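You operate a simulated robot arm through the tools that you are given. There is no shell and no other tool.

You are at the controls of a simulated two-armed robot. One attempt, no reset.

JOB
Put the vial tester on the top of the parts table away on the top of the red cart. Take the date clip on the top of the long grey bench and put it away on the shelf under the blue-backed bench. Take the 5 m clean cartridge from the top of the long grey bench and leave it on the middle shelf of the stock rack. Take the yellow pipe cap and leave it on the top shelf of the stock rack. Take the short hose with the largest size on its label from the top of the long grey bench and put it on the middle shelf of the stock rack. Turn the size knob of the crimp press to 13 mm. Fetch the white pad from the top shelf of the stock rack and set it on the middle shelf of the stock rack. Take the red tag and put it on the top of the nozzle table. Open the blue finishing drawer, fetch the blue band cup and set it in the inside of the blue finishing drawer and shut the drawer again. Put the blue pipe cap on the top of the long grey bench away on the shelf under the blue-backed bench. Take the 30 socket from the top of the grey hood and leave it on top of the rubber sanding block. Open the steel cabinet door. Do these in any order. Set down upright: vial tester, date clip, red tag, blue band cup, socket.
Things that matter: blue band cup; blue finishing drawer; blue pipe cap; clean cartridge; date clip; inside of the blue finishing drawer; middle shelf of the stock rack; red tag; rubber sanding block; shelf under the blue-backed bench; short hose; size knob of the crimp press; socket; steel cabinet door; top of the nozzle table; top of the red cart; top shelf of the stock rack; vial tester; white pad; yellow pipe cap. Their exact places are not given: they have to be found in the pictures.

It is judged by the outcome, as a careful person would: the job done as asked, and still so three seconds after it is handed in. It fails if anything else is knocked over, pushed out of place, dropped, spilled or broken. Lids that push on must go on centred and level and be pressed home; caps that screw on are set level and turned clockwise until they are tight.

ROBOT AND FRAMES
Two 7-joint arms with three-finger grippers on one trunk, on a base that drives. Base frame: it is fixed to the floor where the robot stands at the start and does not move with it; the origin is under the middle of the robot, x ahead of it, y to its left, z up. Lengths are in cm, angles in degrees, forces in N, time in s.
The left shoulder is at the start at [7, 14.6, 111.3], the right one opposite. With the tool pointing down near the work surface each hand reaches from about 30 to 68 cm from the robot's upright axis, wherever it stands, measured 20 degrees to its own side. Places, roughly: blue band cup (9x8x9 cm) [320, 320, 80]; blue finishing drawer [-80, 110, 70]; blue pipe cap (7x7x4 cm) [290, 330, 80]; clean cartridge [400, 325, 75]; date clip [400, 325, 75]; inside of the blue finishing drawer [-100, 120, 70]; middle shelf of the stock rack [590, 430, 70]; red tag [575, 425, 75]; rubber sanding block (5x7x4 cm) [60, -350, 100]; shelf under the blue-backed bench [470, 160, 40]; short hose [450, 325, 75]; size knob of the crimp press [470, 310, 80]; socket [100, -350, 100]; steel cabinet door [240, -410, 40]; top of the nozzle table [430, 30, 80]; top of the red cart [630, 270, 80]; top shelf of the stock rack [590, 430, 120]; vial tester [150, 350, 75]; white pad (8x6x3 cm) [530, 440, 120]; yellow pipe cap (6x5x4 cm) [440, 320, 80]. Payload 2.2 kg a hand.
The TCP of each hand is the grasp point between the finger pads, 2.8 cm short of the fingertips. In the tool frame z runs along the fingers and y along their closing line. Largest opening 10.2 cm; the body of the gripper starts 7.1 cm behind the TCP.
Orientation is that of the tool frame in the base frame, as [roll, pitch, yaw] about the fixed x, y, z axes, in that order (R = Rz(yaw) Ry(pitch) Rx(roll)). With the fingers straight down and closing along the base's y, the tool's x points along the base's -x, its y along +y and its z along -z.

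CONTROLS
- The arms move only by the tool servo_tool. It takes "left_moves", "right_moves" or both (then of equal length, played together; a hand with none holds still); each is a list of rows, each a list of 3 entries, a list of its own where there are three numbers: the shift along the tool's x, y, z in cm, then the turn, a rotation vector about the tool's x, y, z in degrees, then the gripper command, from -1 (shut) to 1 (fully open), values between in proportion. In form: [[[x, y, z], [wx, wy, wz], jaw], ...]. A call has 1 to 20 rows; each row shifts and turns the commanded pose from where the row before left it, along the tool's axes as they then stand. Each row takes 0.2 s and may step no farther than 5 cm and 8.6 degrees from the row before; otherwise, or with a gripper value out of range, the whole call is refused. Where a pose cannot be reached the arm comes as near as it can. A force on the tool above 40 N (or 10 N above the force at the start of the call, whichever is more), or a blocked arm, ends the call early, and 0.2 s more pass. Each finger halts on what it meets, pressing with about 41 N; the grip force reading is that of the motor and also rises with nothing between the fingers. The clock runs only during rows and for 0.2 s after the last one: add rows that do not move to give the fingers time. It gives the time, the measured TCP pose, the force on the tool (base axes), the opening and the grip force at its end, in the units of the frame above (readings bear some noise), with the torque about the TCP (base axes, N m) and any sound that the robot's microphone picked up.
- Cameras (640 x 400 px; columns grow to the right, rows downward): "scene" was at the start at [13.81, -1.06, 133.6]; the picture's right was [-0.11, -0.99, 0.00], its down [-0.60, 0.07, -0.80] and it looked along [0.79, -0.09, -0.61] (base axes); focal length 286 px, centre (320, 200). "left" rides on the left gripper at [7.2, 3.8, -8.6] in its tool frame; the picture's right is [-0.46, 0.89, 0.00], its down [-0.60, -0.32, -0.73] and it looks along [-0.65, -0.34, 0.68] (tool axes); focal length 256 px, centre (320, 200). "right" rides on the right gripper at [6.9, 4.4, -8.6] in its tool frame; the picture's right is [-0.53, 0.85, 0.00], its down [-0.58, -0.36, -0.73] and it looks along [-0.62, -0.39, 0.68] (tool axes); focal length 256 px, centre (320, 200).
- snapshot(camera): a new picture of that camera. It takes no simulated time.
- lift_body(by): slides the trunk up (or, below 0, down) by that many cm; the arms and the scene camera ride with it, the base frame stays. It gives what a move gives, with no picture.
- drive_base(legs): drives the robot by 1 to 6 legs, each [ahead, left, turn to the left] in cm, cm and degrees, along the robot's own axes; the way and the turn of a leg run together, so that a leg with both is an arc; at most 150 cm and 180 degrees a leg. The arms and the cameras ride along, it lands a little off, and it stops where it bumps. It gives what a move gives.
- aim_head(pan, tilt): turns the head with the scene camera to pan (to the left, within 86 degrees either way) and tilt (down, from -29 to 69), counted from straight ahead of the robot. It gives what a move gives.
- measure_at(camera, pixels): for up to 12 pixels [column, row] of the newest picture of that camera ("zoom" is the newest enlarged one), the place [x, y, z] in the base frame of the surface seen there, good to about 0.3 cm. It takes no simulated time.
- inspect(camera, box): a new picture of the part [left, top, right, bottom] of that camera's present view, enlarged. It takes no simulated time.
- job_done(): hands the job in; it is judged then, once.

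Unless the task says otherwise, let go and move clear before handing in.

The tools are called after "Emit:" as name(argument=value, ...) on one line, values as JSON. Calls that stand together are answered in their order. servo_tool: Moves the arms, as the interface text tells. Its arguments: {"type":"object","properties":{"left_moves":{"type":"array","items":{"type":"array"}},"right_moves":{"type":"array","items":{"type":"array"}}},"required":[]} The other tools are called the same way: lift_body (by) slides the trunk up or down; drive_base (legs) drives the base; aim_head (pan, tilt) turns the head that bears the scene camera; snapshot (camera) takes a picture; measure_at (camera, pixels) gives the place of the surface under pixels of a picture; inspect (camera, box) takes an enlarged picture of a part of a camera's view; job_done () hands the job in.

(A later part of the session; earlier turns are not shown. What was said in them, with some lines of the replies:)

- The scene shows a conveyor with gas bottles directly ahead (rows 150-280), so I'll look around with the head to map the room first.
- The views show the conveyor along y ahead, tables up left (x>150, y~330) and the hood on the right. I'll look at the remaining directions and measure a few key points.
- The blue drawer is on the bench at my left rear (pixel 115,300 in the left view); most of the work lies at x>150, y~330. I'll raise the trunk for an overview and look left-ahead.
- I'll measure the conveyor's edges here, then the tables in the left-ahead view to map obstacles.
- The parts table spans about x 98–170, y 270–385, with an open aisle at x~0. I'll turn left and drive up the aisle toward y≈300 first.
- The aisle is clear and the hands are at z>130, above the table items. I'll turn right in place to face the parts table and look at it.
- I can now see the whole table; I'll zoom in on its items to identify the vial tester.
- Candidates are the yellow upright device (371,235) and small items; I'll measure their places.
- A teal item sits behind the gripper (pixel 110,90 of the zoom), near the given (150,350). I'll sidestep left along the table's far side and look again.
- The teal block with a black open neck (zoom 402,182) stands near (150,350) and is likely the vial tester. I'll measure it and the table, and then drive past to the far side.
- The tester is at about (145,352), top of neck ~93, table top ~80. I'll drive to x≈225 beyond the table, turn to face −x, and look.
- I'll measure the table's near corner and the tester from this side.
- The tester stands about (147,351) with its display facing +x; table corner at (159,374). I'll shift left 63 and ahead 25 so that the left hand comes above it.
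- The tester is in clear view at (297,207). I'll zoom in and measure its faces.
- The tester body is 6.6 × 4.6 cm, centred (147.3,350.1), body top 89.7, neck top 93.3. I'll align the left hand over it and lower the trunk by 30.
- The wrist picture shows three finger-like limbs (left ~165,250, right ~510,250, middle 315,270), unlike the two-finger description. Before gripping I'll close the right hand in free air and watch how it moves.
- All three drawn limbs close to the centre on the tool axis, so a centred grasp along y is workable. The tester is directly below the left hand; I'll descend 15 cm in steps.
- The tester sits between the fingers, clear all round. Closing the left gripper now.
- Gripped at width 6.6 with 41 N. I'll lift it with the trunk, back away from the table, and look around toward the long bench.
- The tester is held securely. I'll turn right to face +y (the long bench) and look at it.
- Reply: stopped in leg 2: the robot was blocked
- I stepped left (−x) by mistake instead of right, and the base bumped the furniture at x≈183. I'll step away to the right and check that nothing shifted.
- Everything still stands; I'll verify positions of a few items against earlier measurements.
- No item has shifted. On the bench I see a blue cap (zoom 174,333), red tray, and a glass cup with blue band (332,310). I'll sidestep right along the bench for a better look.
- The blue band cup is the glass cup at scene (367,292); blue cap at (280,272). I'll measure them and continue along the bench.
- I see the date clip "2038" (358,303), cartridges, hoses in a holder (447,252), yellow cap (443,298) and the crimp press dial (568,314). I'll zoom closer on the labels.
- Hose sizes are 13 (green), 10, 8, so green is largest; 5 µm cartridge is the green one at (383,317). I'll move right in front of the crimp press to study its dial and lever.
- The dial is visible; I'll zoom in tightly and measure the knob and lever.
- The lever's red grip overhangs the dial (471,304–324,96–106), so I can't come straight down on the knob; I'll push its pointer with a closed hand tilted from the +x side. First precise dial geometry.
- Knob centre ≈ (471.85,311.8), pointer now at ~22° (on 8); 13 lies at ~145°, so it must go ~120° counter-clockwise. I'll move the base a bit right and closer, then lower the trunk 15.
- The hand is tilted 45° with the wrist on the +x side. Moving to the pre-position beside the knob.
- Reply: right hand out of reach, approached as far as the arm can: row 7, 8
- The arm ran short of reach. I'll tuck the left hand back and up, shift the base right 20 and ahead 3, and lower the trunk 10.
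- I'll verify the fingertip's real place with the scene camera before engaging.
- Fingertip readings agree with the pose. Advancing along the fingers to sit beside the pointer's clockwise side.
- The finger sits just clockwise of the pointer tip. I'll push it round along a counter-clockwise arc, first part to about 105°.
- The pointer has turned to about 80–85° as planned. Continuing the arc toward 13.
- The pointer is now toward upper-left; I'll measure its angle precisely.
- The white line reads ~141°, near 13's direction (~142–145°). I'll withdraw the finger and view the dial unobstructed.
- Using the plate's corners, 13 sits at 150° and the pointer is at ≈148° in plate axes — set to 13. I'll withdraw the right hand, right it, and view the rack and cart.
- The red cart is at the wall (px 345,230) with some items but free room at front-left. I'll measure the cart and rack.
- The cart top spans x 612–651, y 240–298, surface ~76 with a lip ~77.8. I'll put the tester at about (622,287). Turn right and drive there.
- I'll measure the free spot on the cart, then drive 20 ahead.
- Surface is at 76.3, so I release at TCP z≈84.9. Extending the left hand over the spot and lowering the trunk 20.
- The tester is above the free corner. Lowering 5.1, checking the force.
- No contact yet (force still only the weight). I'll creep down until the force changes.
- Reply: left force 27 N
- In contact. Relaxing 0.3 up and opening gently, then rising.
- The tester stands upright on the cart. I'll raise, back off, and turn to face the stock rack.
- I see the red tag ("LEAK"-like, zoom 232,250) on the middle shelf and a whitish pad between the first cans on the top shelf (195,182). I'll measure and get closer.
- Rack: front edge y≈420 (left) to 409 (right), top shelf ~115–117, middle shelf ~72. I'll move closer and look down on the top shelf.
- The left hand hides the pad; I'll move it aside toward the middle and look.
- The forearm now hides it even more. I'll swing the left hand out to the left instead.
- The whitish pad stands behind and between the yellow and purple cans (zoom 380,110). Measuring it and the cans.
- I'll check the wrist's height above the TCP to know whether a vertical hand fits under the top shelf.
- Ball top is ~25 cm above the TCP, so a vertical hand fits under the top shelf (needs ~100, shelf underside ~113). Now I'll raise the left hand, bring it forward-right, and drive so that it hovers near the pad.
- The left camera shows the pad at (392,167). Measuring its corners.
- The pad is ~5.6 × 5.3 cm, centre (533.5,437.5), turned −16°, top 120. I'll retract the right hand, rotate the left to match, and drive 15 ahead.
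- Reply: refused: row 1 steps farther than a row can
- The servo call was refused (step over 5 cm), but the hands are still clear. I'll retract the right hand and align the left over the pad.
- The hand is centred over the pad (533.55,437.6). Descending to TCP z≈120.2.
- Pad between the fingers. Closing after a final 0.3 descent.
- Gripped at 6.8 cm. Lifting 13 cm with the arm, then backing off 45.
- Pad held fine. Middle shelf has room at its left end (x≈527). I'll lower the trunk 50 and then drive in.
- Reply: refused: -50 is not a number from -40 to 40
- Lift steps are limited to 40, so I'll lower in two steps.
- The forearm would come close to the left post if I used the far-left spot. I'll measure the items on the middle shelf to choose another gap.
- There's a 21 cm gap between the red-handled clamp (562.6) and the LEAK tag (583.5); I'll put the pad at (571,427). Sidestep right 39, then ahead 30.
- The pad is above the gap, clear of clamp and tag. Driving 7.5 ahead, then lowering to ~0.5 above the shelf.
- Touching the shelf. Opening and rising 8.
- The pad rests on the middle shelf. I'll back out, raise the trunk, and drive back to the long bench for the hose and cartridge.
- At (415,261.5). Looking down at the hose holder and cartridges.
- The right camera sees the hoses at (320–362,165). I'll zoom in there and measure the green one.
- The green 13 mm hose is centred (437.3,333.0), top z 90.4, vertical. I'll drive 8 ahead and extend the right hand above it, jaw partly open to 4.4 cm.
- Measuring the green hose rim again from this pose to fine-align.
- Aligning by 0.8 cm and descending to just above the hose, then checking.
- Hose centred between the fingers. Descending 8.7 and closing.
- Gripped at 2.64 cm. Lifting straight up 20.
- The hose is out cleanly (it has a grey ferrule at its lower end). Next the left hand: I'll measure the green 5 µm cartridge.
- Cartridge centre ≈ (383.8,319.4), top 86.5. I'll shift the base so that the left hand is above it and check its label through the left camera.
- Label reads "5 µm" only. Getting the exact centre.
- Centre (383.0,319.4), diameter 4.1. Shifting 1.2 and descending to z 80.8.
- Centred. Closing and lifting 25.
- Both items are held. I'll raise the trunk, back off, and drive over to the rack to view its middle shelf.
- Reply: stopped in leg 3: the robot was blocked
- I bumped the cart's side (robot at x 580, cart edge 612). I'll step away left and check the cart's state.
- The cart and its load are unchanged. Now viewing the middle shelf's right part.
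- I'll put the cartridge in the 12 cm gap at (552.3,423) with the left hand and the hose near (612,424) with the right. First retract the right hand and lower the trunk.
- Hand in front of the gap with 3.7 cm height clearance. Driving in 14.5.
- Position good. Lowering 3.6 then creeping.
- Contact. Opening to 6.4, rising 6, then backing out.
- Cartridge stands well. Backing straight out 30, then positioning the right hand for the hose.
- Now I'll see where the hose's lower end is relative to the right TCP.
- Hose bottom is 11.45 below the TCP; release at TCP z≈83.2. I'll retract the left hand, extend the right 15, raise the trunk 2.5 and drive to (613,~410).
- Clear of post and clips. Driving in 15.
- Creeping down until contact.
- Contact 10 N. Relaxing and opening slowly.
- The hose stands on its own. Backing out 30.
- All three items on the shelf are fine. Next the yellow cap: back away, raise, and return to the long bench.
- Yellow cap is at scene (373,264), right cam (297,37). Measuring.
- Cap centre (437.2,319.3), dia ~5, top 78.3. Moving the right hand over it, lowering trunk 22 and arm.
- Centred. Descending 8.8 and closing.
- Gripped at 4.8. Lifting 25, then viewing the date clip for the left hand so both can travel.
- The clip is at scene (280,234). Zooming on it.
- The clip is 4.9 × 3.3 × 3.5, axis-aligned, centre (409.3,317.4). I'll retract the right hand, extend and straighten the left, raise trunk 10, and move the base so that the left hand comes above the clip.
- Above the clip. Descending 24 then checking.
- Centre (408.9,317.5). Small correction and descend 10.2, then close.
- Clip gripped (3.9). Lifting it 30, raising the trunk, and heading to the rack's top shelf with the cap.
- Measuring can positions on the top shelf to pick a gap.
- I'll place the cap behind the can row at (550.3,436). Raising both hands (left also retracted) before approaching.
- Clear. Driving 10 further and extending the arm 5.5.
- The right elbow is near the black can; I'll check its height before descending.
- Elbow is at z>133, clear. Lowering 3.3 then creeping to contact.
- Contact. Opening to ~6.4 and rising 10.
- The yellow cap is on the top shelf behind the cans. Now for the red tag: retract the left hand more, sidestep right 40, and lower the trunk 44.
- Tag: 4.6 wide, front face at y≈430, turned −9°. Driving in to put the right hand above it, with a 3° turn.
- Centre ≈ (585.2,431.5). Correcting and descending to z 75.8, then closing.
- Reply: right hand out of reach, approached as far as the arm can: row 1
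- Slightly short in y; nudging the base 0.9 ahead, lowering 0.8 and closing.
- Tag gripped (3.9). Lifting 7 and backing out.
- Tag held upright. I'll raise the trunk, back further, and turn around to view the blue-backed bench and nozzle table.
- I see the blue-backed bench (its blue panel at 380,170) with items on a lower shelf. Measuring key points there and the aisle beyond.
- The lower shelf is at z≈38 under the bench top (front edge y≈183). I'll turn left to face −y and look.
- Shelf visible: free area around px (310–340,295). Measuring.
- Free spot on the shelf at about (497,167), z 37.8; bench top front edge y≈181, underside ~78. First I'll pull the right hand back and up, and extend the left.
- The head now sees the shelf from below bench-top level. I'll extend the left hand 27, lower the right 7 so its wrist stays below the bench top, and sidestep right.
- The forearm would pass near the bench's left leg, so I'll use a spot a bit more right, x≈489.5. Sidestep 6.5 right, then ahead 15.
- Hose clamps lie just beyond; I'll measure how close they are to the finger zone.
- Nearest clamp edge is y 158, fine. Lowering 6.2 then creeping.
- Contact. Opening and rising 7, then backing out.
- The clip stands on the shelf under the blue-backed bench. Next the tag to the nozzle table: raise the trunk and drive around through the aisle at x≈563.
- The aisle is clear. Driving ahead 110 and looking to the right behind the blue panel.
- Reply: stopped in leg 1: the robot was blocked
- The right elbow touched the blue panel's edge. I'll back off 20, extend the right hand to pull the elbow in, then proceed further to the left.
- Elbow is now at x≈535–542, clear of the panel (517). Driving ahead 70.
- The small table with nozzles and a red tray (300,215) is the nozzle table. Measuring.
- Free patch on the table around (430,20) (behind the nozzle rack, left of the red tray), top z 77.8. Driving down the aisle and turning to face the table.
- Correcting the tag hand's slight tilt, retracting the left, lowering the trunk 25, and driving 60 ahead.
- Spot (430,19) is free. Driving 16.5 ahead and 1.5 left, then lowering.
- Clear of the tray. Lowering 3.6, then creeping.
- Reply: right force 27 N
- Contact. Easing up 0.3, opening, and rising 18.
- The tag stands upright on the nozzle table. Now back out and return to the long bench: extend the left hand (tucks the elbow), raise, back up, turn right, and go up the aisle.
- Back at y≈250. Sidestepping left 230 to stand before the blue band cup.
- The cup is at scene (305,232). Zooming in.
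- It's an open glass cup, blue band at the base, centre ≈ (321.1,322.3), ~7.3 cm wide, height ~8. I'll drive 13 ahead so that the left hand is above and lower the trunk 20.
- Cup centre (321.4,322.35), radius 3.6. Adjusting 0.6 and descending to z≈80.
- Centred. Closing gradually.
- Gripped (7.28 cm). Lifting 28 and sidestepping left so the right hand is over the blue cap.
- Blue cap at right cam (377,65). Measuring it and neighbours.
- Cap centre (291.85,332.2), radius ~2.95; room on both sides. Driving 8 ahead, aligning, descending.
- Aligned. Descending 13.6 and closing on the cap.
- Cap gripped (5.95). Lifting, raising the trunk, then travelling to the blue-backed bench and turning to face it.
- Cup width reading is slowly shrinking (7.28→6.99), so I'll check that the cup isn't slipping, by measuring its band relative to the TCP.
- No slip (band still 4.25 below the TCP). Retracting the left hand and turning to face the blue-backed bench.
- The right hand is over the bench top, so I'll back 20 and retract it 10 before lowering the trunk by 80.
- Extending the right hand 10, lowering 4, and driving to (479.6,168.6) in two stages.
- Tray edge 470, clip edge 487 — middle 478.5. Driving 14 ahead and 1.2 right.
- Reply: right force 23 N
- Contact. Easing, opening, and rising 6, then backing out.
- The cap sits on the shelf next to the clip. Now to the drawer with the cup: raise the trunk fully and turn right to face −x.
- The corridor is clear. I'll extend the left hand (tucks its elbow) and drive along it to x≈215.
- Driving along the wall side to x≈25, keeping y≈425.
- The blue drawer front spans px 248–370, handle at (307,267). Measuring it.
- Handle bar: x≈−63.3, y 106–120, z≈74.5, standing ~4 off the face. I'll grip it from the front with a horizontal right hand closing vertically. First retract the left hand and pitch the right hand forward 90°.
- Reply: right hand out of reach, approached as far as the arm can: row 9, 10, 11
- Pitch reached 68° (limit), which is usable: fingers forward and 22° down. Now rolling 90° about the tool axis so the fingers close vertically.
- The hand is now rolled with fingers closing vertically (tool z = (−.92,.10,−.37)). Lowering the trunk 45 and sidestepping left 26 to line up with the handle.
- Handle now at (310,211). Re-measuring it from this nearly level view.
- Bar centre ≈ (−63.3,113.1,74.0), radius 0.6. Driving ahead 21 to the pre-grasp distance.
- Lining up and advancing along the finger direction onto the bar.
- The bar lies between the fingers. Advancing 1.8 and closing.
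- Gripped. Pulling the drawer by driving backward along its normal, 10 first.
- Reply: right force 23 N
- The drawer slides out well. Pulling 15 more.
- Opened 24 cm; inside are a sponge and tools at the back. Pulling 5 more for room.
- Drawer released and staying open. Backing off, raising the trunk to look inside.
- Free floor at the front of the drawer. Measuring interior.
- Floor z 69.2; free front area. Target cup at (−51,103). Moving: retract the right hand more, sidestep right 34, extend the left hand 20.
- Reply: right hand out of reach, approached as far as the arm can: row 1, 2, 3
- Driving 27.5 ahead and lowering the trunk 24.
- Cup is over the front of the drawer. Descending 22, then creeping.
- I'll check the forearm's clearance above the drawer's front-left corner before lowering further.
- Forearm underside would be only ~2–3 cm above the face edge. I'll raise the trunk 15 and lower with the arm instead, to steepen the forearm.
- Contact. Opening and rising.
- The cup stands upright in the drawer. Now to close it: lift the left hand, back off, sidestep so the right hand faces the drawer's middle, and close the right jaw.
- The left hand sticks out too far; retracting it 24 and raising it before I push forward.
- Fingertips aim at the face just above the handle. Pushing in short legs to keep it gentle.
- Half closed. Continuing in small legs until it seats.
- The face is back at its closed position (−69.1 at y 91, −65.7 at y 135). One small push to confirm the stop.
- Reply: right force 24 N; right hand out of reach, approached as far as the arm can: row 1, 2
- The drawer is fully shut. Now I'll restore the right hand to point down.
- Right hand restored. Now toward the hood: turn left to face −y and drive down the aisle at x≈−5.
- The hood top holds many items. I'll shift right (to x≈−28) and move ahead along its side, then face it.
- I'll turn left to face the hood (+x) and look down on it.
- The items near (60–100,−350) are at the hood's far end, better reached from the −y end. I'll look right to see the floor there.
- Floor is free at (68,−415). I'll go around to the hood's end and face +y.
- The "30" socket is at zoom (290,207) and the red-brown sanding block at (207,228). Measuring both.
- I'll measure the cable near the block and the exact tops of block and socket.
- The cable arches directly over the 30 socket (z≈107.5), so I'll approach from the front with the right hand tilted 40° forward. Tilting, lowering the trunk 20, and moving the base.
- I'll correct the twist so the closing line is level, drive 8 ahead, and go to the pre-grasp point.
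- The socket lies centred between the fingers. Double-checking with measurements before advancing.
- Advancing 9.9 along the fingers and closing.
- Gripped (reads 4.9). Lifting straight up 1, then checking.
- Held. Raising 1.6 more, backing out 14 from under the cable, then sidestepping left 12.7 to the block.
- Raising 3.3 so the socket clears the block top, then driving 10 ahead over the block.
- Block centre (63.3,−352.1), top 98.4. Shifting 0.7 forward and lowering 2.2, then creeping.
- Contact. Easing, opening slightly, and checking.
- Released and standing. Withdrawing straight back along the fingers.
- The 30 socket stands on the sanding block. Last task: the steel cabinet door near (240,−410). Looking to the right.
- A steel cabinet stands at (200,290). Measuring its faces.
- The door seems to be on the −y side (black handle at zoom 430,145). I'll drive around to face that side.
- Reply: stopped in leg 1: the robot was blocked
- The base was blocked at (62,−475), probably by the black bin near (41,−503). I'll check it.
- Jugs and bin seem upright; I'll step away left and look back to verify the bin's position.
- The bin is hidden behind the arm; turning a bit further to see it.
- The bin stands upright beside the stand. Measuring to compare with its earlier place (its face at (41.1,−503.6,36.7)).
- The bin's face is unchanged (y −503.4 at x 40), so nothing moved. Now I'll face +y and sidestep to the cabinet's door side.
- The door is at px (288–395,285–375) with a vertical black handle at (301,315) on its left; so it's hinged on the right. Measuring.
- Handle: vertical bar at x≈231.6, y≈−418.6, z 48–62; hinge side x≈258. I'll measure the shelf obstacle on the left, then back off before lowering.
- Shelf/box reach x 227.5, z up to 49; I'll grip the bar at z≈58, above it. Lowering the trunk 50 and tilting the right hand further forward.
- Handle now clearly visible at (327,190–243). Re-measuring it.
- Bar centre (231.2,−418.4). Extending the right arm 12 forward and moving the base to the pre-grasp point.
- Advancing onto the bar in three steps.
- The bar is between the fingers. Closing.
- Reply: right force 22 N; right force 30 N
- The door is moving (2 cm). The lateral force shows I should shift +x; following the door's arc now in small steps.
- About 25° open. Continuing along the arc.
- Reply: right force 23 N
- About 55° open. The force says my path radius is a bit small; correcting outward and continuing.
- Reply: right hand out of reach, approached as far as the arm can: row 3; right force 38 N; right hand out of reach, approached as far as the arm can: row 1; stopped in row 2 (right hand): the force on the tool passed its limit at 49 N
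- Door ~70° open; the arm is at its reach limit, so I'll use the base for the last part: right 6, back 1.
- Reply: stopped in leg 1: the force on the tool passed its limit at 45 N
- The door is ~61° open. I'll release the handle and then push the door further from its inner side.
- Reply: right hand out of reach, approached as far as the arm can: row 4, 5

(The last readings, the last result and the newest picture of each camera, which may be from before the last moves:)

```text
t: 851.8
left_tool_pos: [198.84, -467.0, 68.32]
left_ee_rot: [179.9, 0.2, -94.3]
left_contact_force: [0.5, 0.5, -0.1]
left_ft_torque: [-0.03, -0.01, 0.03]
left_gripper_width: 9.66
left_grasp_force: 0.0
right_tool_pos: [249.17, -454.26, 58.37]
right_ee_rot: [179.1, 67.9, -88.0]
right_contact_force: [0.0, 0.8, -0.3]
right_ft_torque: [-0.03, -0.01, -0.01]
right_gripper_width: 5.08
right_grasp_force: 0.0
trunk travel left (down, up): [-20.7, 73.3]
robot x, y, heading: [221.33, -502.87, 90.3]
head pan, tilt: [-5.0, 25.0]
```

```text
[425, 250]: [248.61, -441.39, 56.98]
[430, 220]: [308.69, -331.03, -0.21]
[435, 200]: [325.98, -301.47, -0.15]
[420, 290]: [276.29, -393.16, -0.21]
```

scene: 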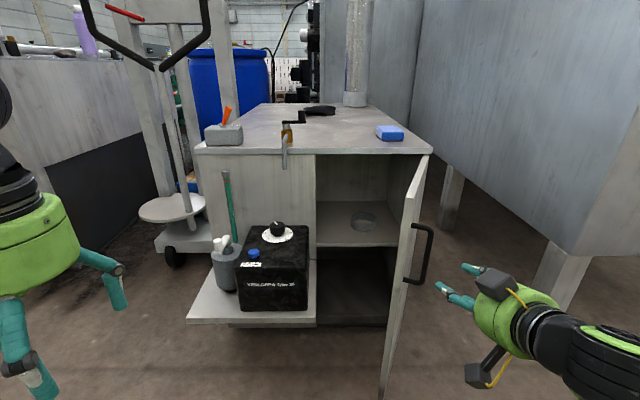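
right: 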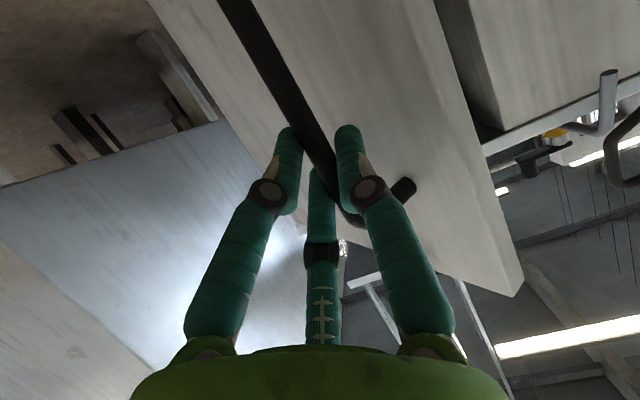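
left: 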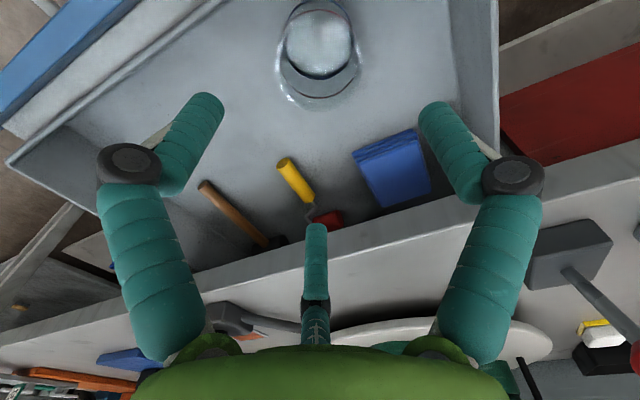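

Door stays put. Closing the jaw and moving the fingertips to the door's inner side.

Emit:
servo_tool(right_moves=[[[0, 0, 0], [0, 0, 0], -1], [[0, 0, 0], [0, 0, 0], -1], [[0, 0, 0], [0, 0, 0], -1]])

Emit:
drive_base(legs=[[0, 12, 0], [20, 0, 0]])

Emit:
snapshot(camera="scene")

```text
t: 852.6
left_tool_pos: [198.85, -466.96, 68.31]
left_ee_rot: [180.0, 0.1, -94.3]
left_contact_force: [0.6, -0.7, -0.5]
left_ft_torque: [0.0, 0.01, -0.01]
left_gripper_width: 9.69
left_grasp_force: 0.0
right_tool_pos: [249.18, -454.19, 58.33]
right_ee_rot: [179.0, 67.8, -88.0]
right_contact_force: [-0.5, 0.7, 0.0]
right_ft_torque: [0.0, -0.01, 0.0]
right_gripper_width: 0.2
right_grasp_force: 31.5
trunk travel left (down, up): [-20.7, 73.3]
robot x, y, heading: [221.44, -502.39, 90.1]
head pan, tilt: [-5.0, 25.0]
```

```text
t: 855.0
left_tool_pos: [186.41, -447.12, 68.26]
left_ee_rot: [179.9, 0.1, -94.1]
left_contact_force: [-0.8, -0.8, -0.4]
left_ft_torque: [0.01, 0.0, -0.02]
left_gripper_width: 9.7
left_grasp_force: 0.1
right_tool_pos: [236.8, -434.29, 58.28]
right_ee_rot: [179.2, 67.9, -87.8]
right_contact_force: [0.0, 0.6, 1.1]
right_ft_torque: [-0.05, -0.01, 0.0]
right_gripper_width: 0.2
right_grasp_force: 31.6
trunk travel left (down, up): [-20.7, 73.3]
robot x, y, heading: [209.41, -482.7, 90.2]
head pan, tilt: [-5.0, 25.0]
```

```text
taken
```

scene: 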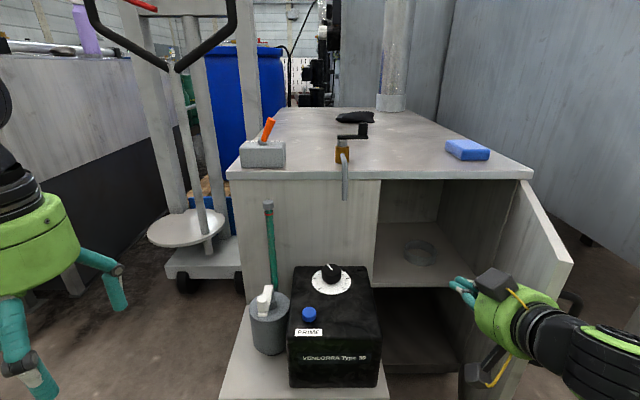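

Pushing the door further by sidestepping right.

Emit:
drive_base(legs=[[0, -10, 0]])

Emit:
drive_base(legs=[[0, -8, 0]])

Emit:
snapshot(camera="scene")

```text
t: 856.1
left_tool_pos: [196.21, -447.14, 68.36]
left_ee_rot: [179.8, 0.0, -94.0]
left_contact_force: [0.7, 0.3, 0.0]
left_ft_torque: [-0.01, -0.01, -0.01]
left_gripper_width: 9.68
left_grasp_force: 0.1
right_tool_pos: [246.48, -434.09, 58.25]
right_ee_rot: [179.2, 67.8, -87.8]
right_contact_force: [0.2, 0.2, -0.4]
right_ft_torque: [-0.03, -0.01, -0.01]
right_gripper_width: 0.21
right_grasp_force: 31.8
trunk travel left (down, up): [-20.7, 73.3]
robot x, y, heading: [219.06, -482.75, 90.4]
head pan, tilt: [-5.0, 25.0]
```

```text
t: 857.2
left_tool_pos: [204.12, -447.02, 68.47]
left_ee_rot: [179.8, 0.1, -93.9]
left_contact_force: [1.0, 0.5, 0.0]
left_ft_torque: [-0.04, 0.01, 0.0]
left_gripper_width: 9.7
left_grasp_force: 0.1
right_tool_pos: [254.29, -434.02, 58.35]
right_ee_rot: [179.2, 67.8, -87.8]
right_contact_force: [-0.9, 0.2, -0.8]
right_ft_torque: [0.0, 0.01, 0.03]
right_gripper_width: 0.2
right_grasp_force: 31.3
trunk travel left (down, up): [-20.7, 73.3]
robot x, y, heading: [226.94, -482.58, 90.2]
head pan, tilt: [-5.0, 25.0]
```

```text
taken
```

scene: 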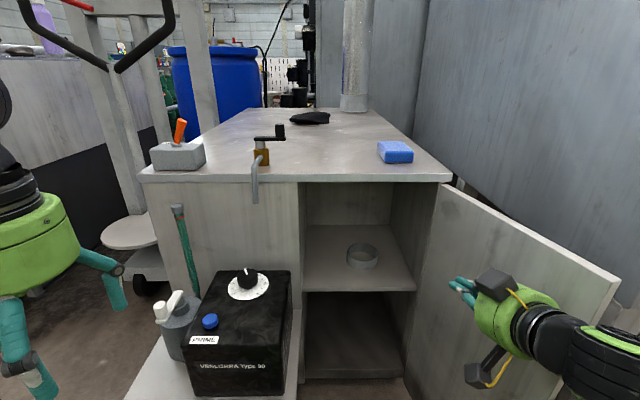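

The door now stands wide open. Measuring its angle.

Emit:
measure_at(camera="scene", pixels=[[450, 250], [600, 290], [560, 270], [445, 190], [610, 275]])

Emit:
drive_base(legs=[[0, 6, 0], [-30, 0, 0]])

Emit:
snapshot(camera="scene")

```text
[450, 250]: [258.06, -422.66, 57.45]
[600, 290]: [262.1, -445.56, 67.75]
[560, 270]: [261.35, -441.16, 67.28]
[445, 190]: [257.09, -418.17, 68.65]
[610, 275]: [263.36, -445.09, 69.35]
```

```text
t: 859.8
left_tool_pos: [198.32, -477.4, 68.26]
left_ee_rot: [179.9, 0.2, -94.1]
left_contact_force: [0.8, -0.3, 0.0]
left_ft_torque: [-0.03, 0.02, -0.02]
left_gripper_width: 9.7
left_grasp_force: 0.1
right_tool_pos: [248.64, -464.43, 58.34]
right_ee_rot: [179.2, 67.7, -87.9]
right_contact_force: [-0.2, -0.1, 0.7]
right_ft_torque: [0.02, 0.0, 0.0]
right_gripper_width: 0.22
right_grasp_force: 31.5
trunk travel left (down, up): [-20.7, 73.3]
robot x, y, heading: [221.29, -513.09, 90.2]
head pan, tilt: [-5.0, 25.0]
```

```text
taken
```

scene: 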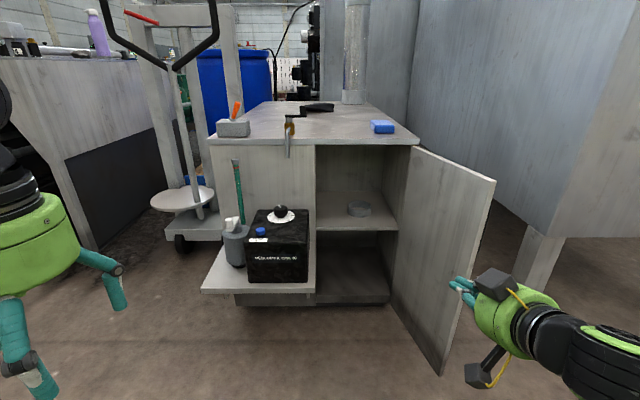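

The door stands open at about 100°, both hands are empty and clear, and all twelve items have been done and checked in the pictures. I'm handing the job in.

Emit:
job_done()

```text
The job is handed in.
```

The job is handed in: all twelve items are done, and I checked each one in the pictures as I finished it. I didn't go back over the earlier ones before handing in.

| Item | Where it ended up |
|---|---|
| Vial tester | Upright on the top of the red cart |
| Date clip (2038) | Upright on the shelf under the blue-backed bench |
| Blue pipe cap | On the same shelf, next to the date clip |
| 5 µm clean cartridge | Standing on the middle shelf of the stock rack |
| 13 mm short hose (largest size) | Standing on the middle shelf of the stock rack |
| White pad | On the middle shelf of the stock rack |
| Yellow pipe cap | On the top shelf of the stock rack, behind the row of cans |
| Crimp press size knob | Turned to 13 mm; the pointer reads within about 2° of the mark |
| Red tag | Upright on the top of the nozzle table |
| Blue band cup | Upright in the blue finishing drawer, which is pushed fully shut |
| 30 socket | Upright on the rubber sanding block |
| Steel cabinet door | Open to about 100° |

- **Bumps:** The base bumped the parts-table area, the red cart and the black bin, and my right arm touched the blue panel. I looked at or re-measured things around the tables, cart and bin afterwards and found nothing moved or tipped. I did not re-check around the panel.
- **Hose:** It stands on its end rather than lying down, so it is the least stable thing I set down. It was standing when I last saw it.
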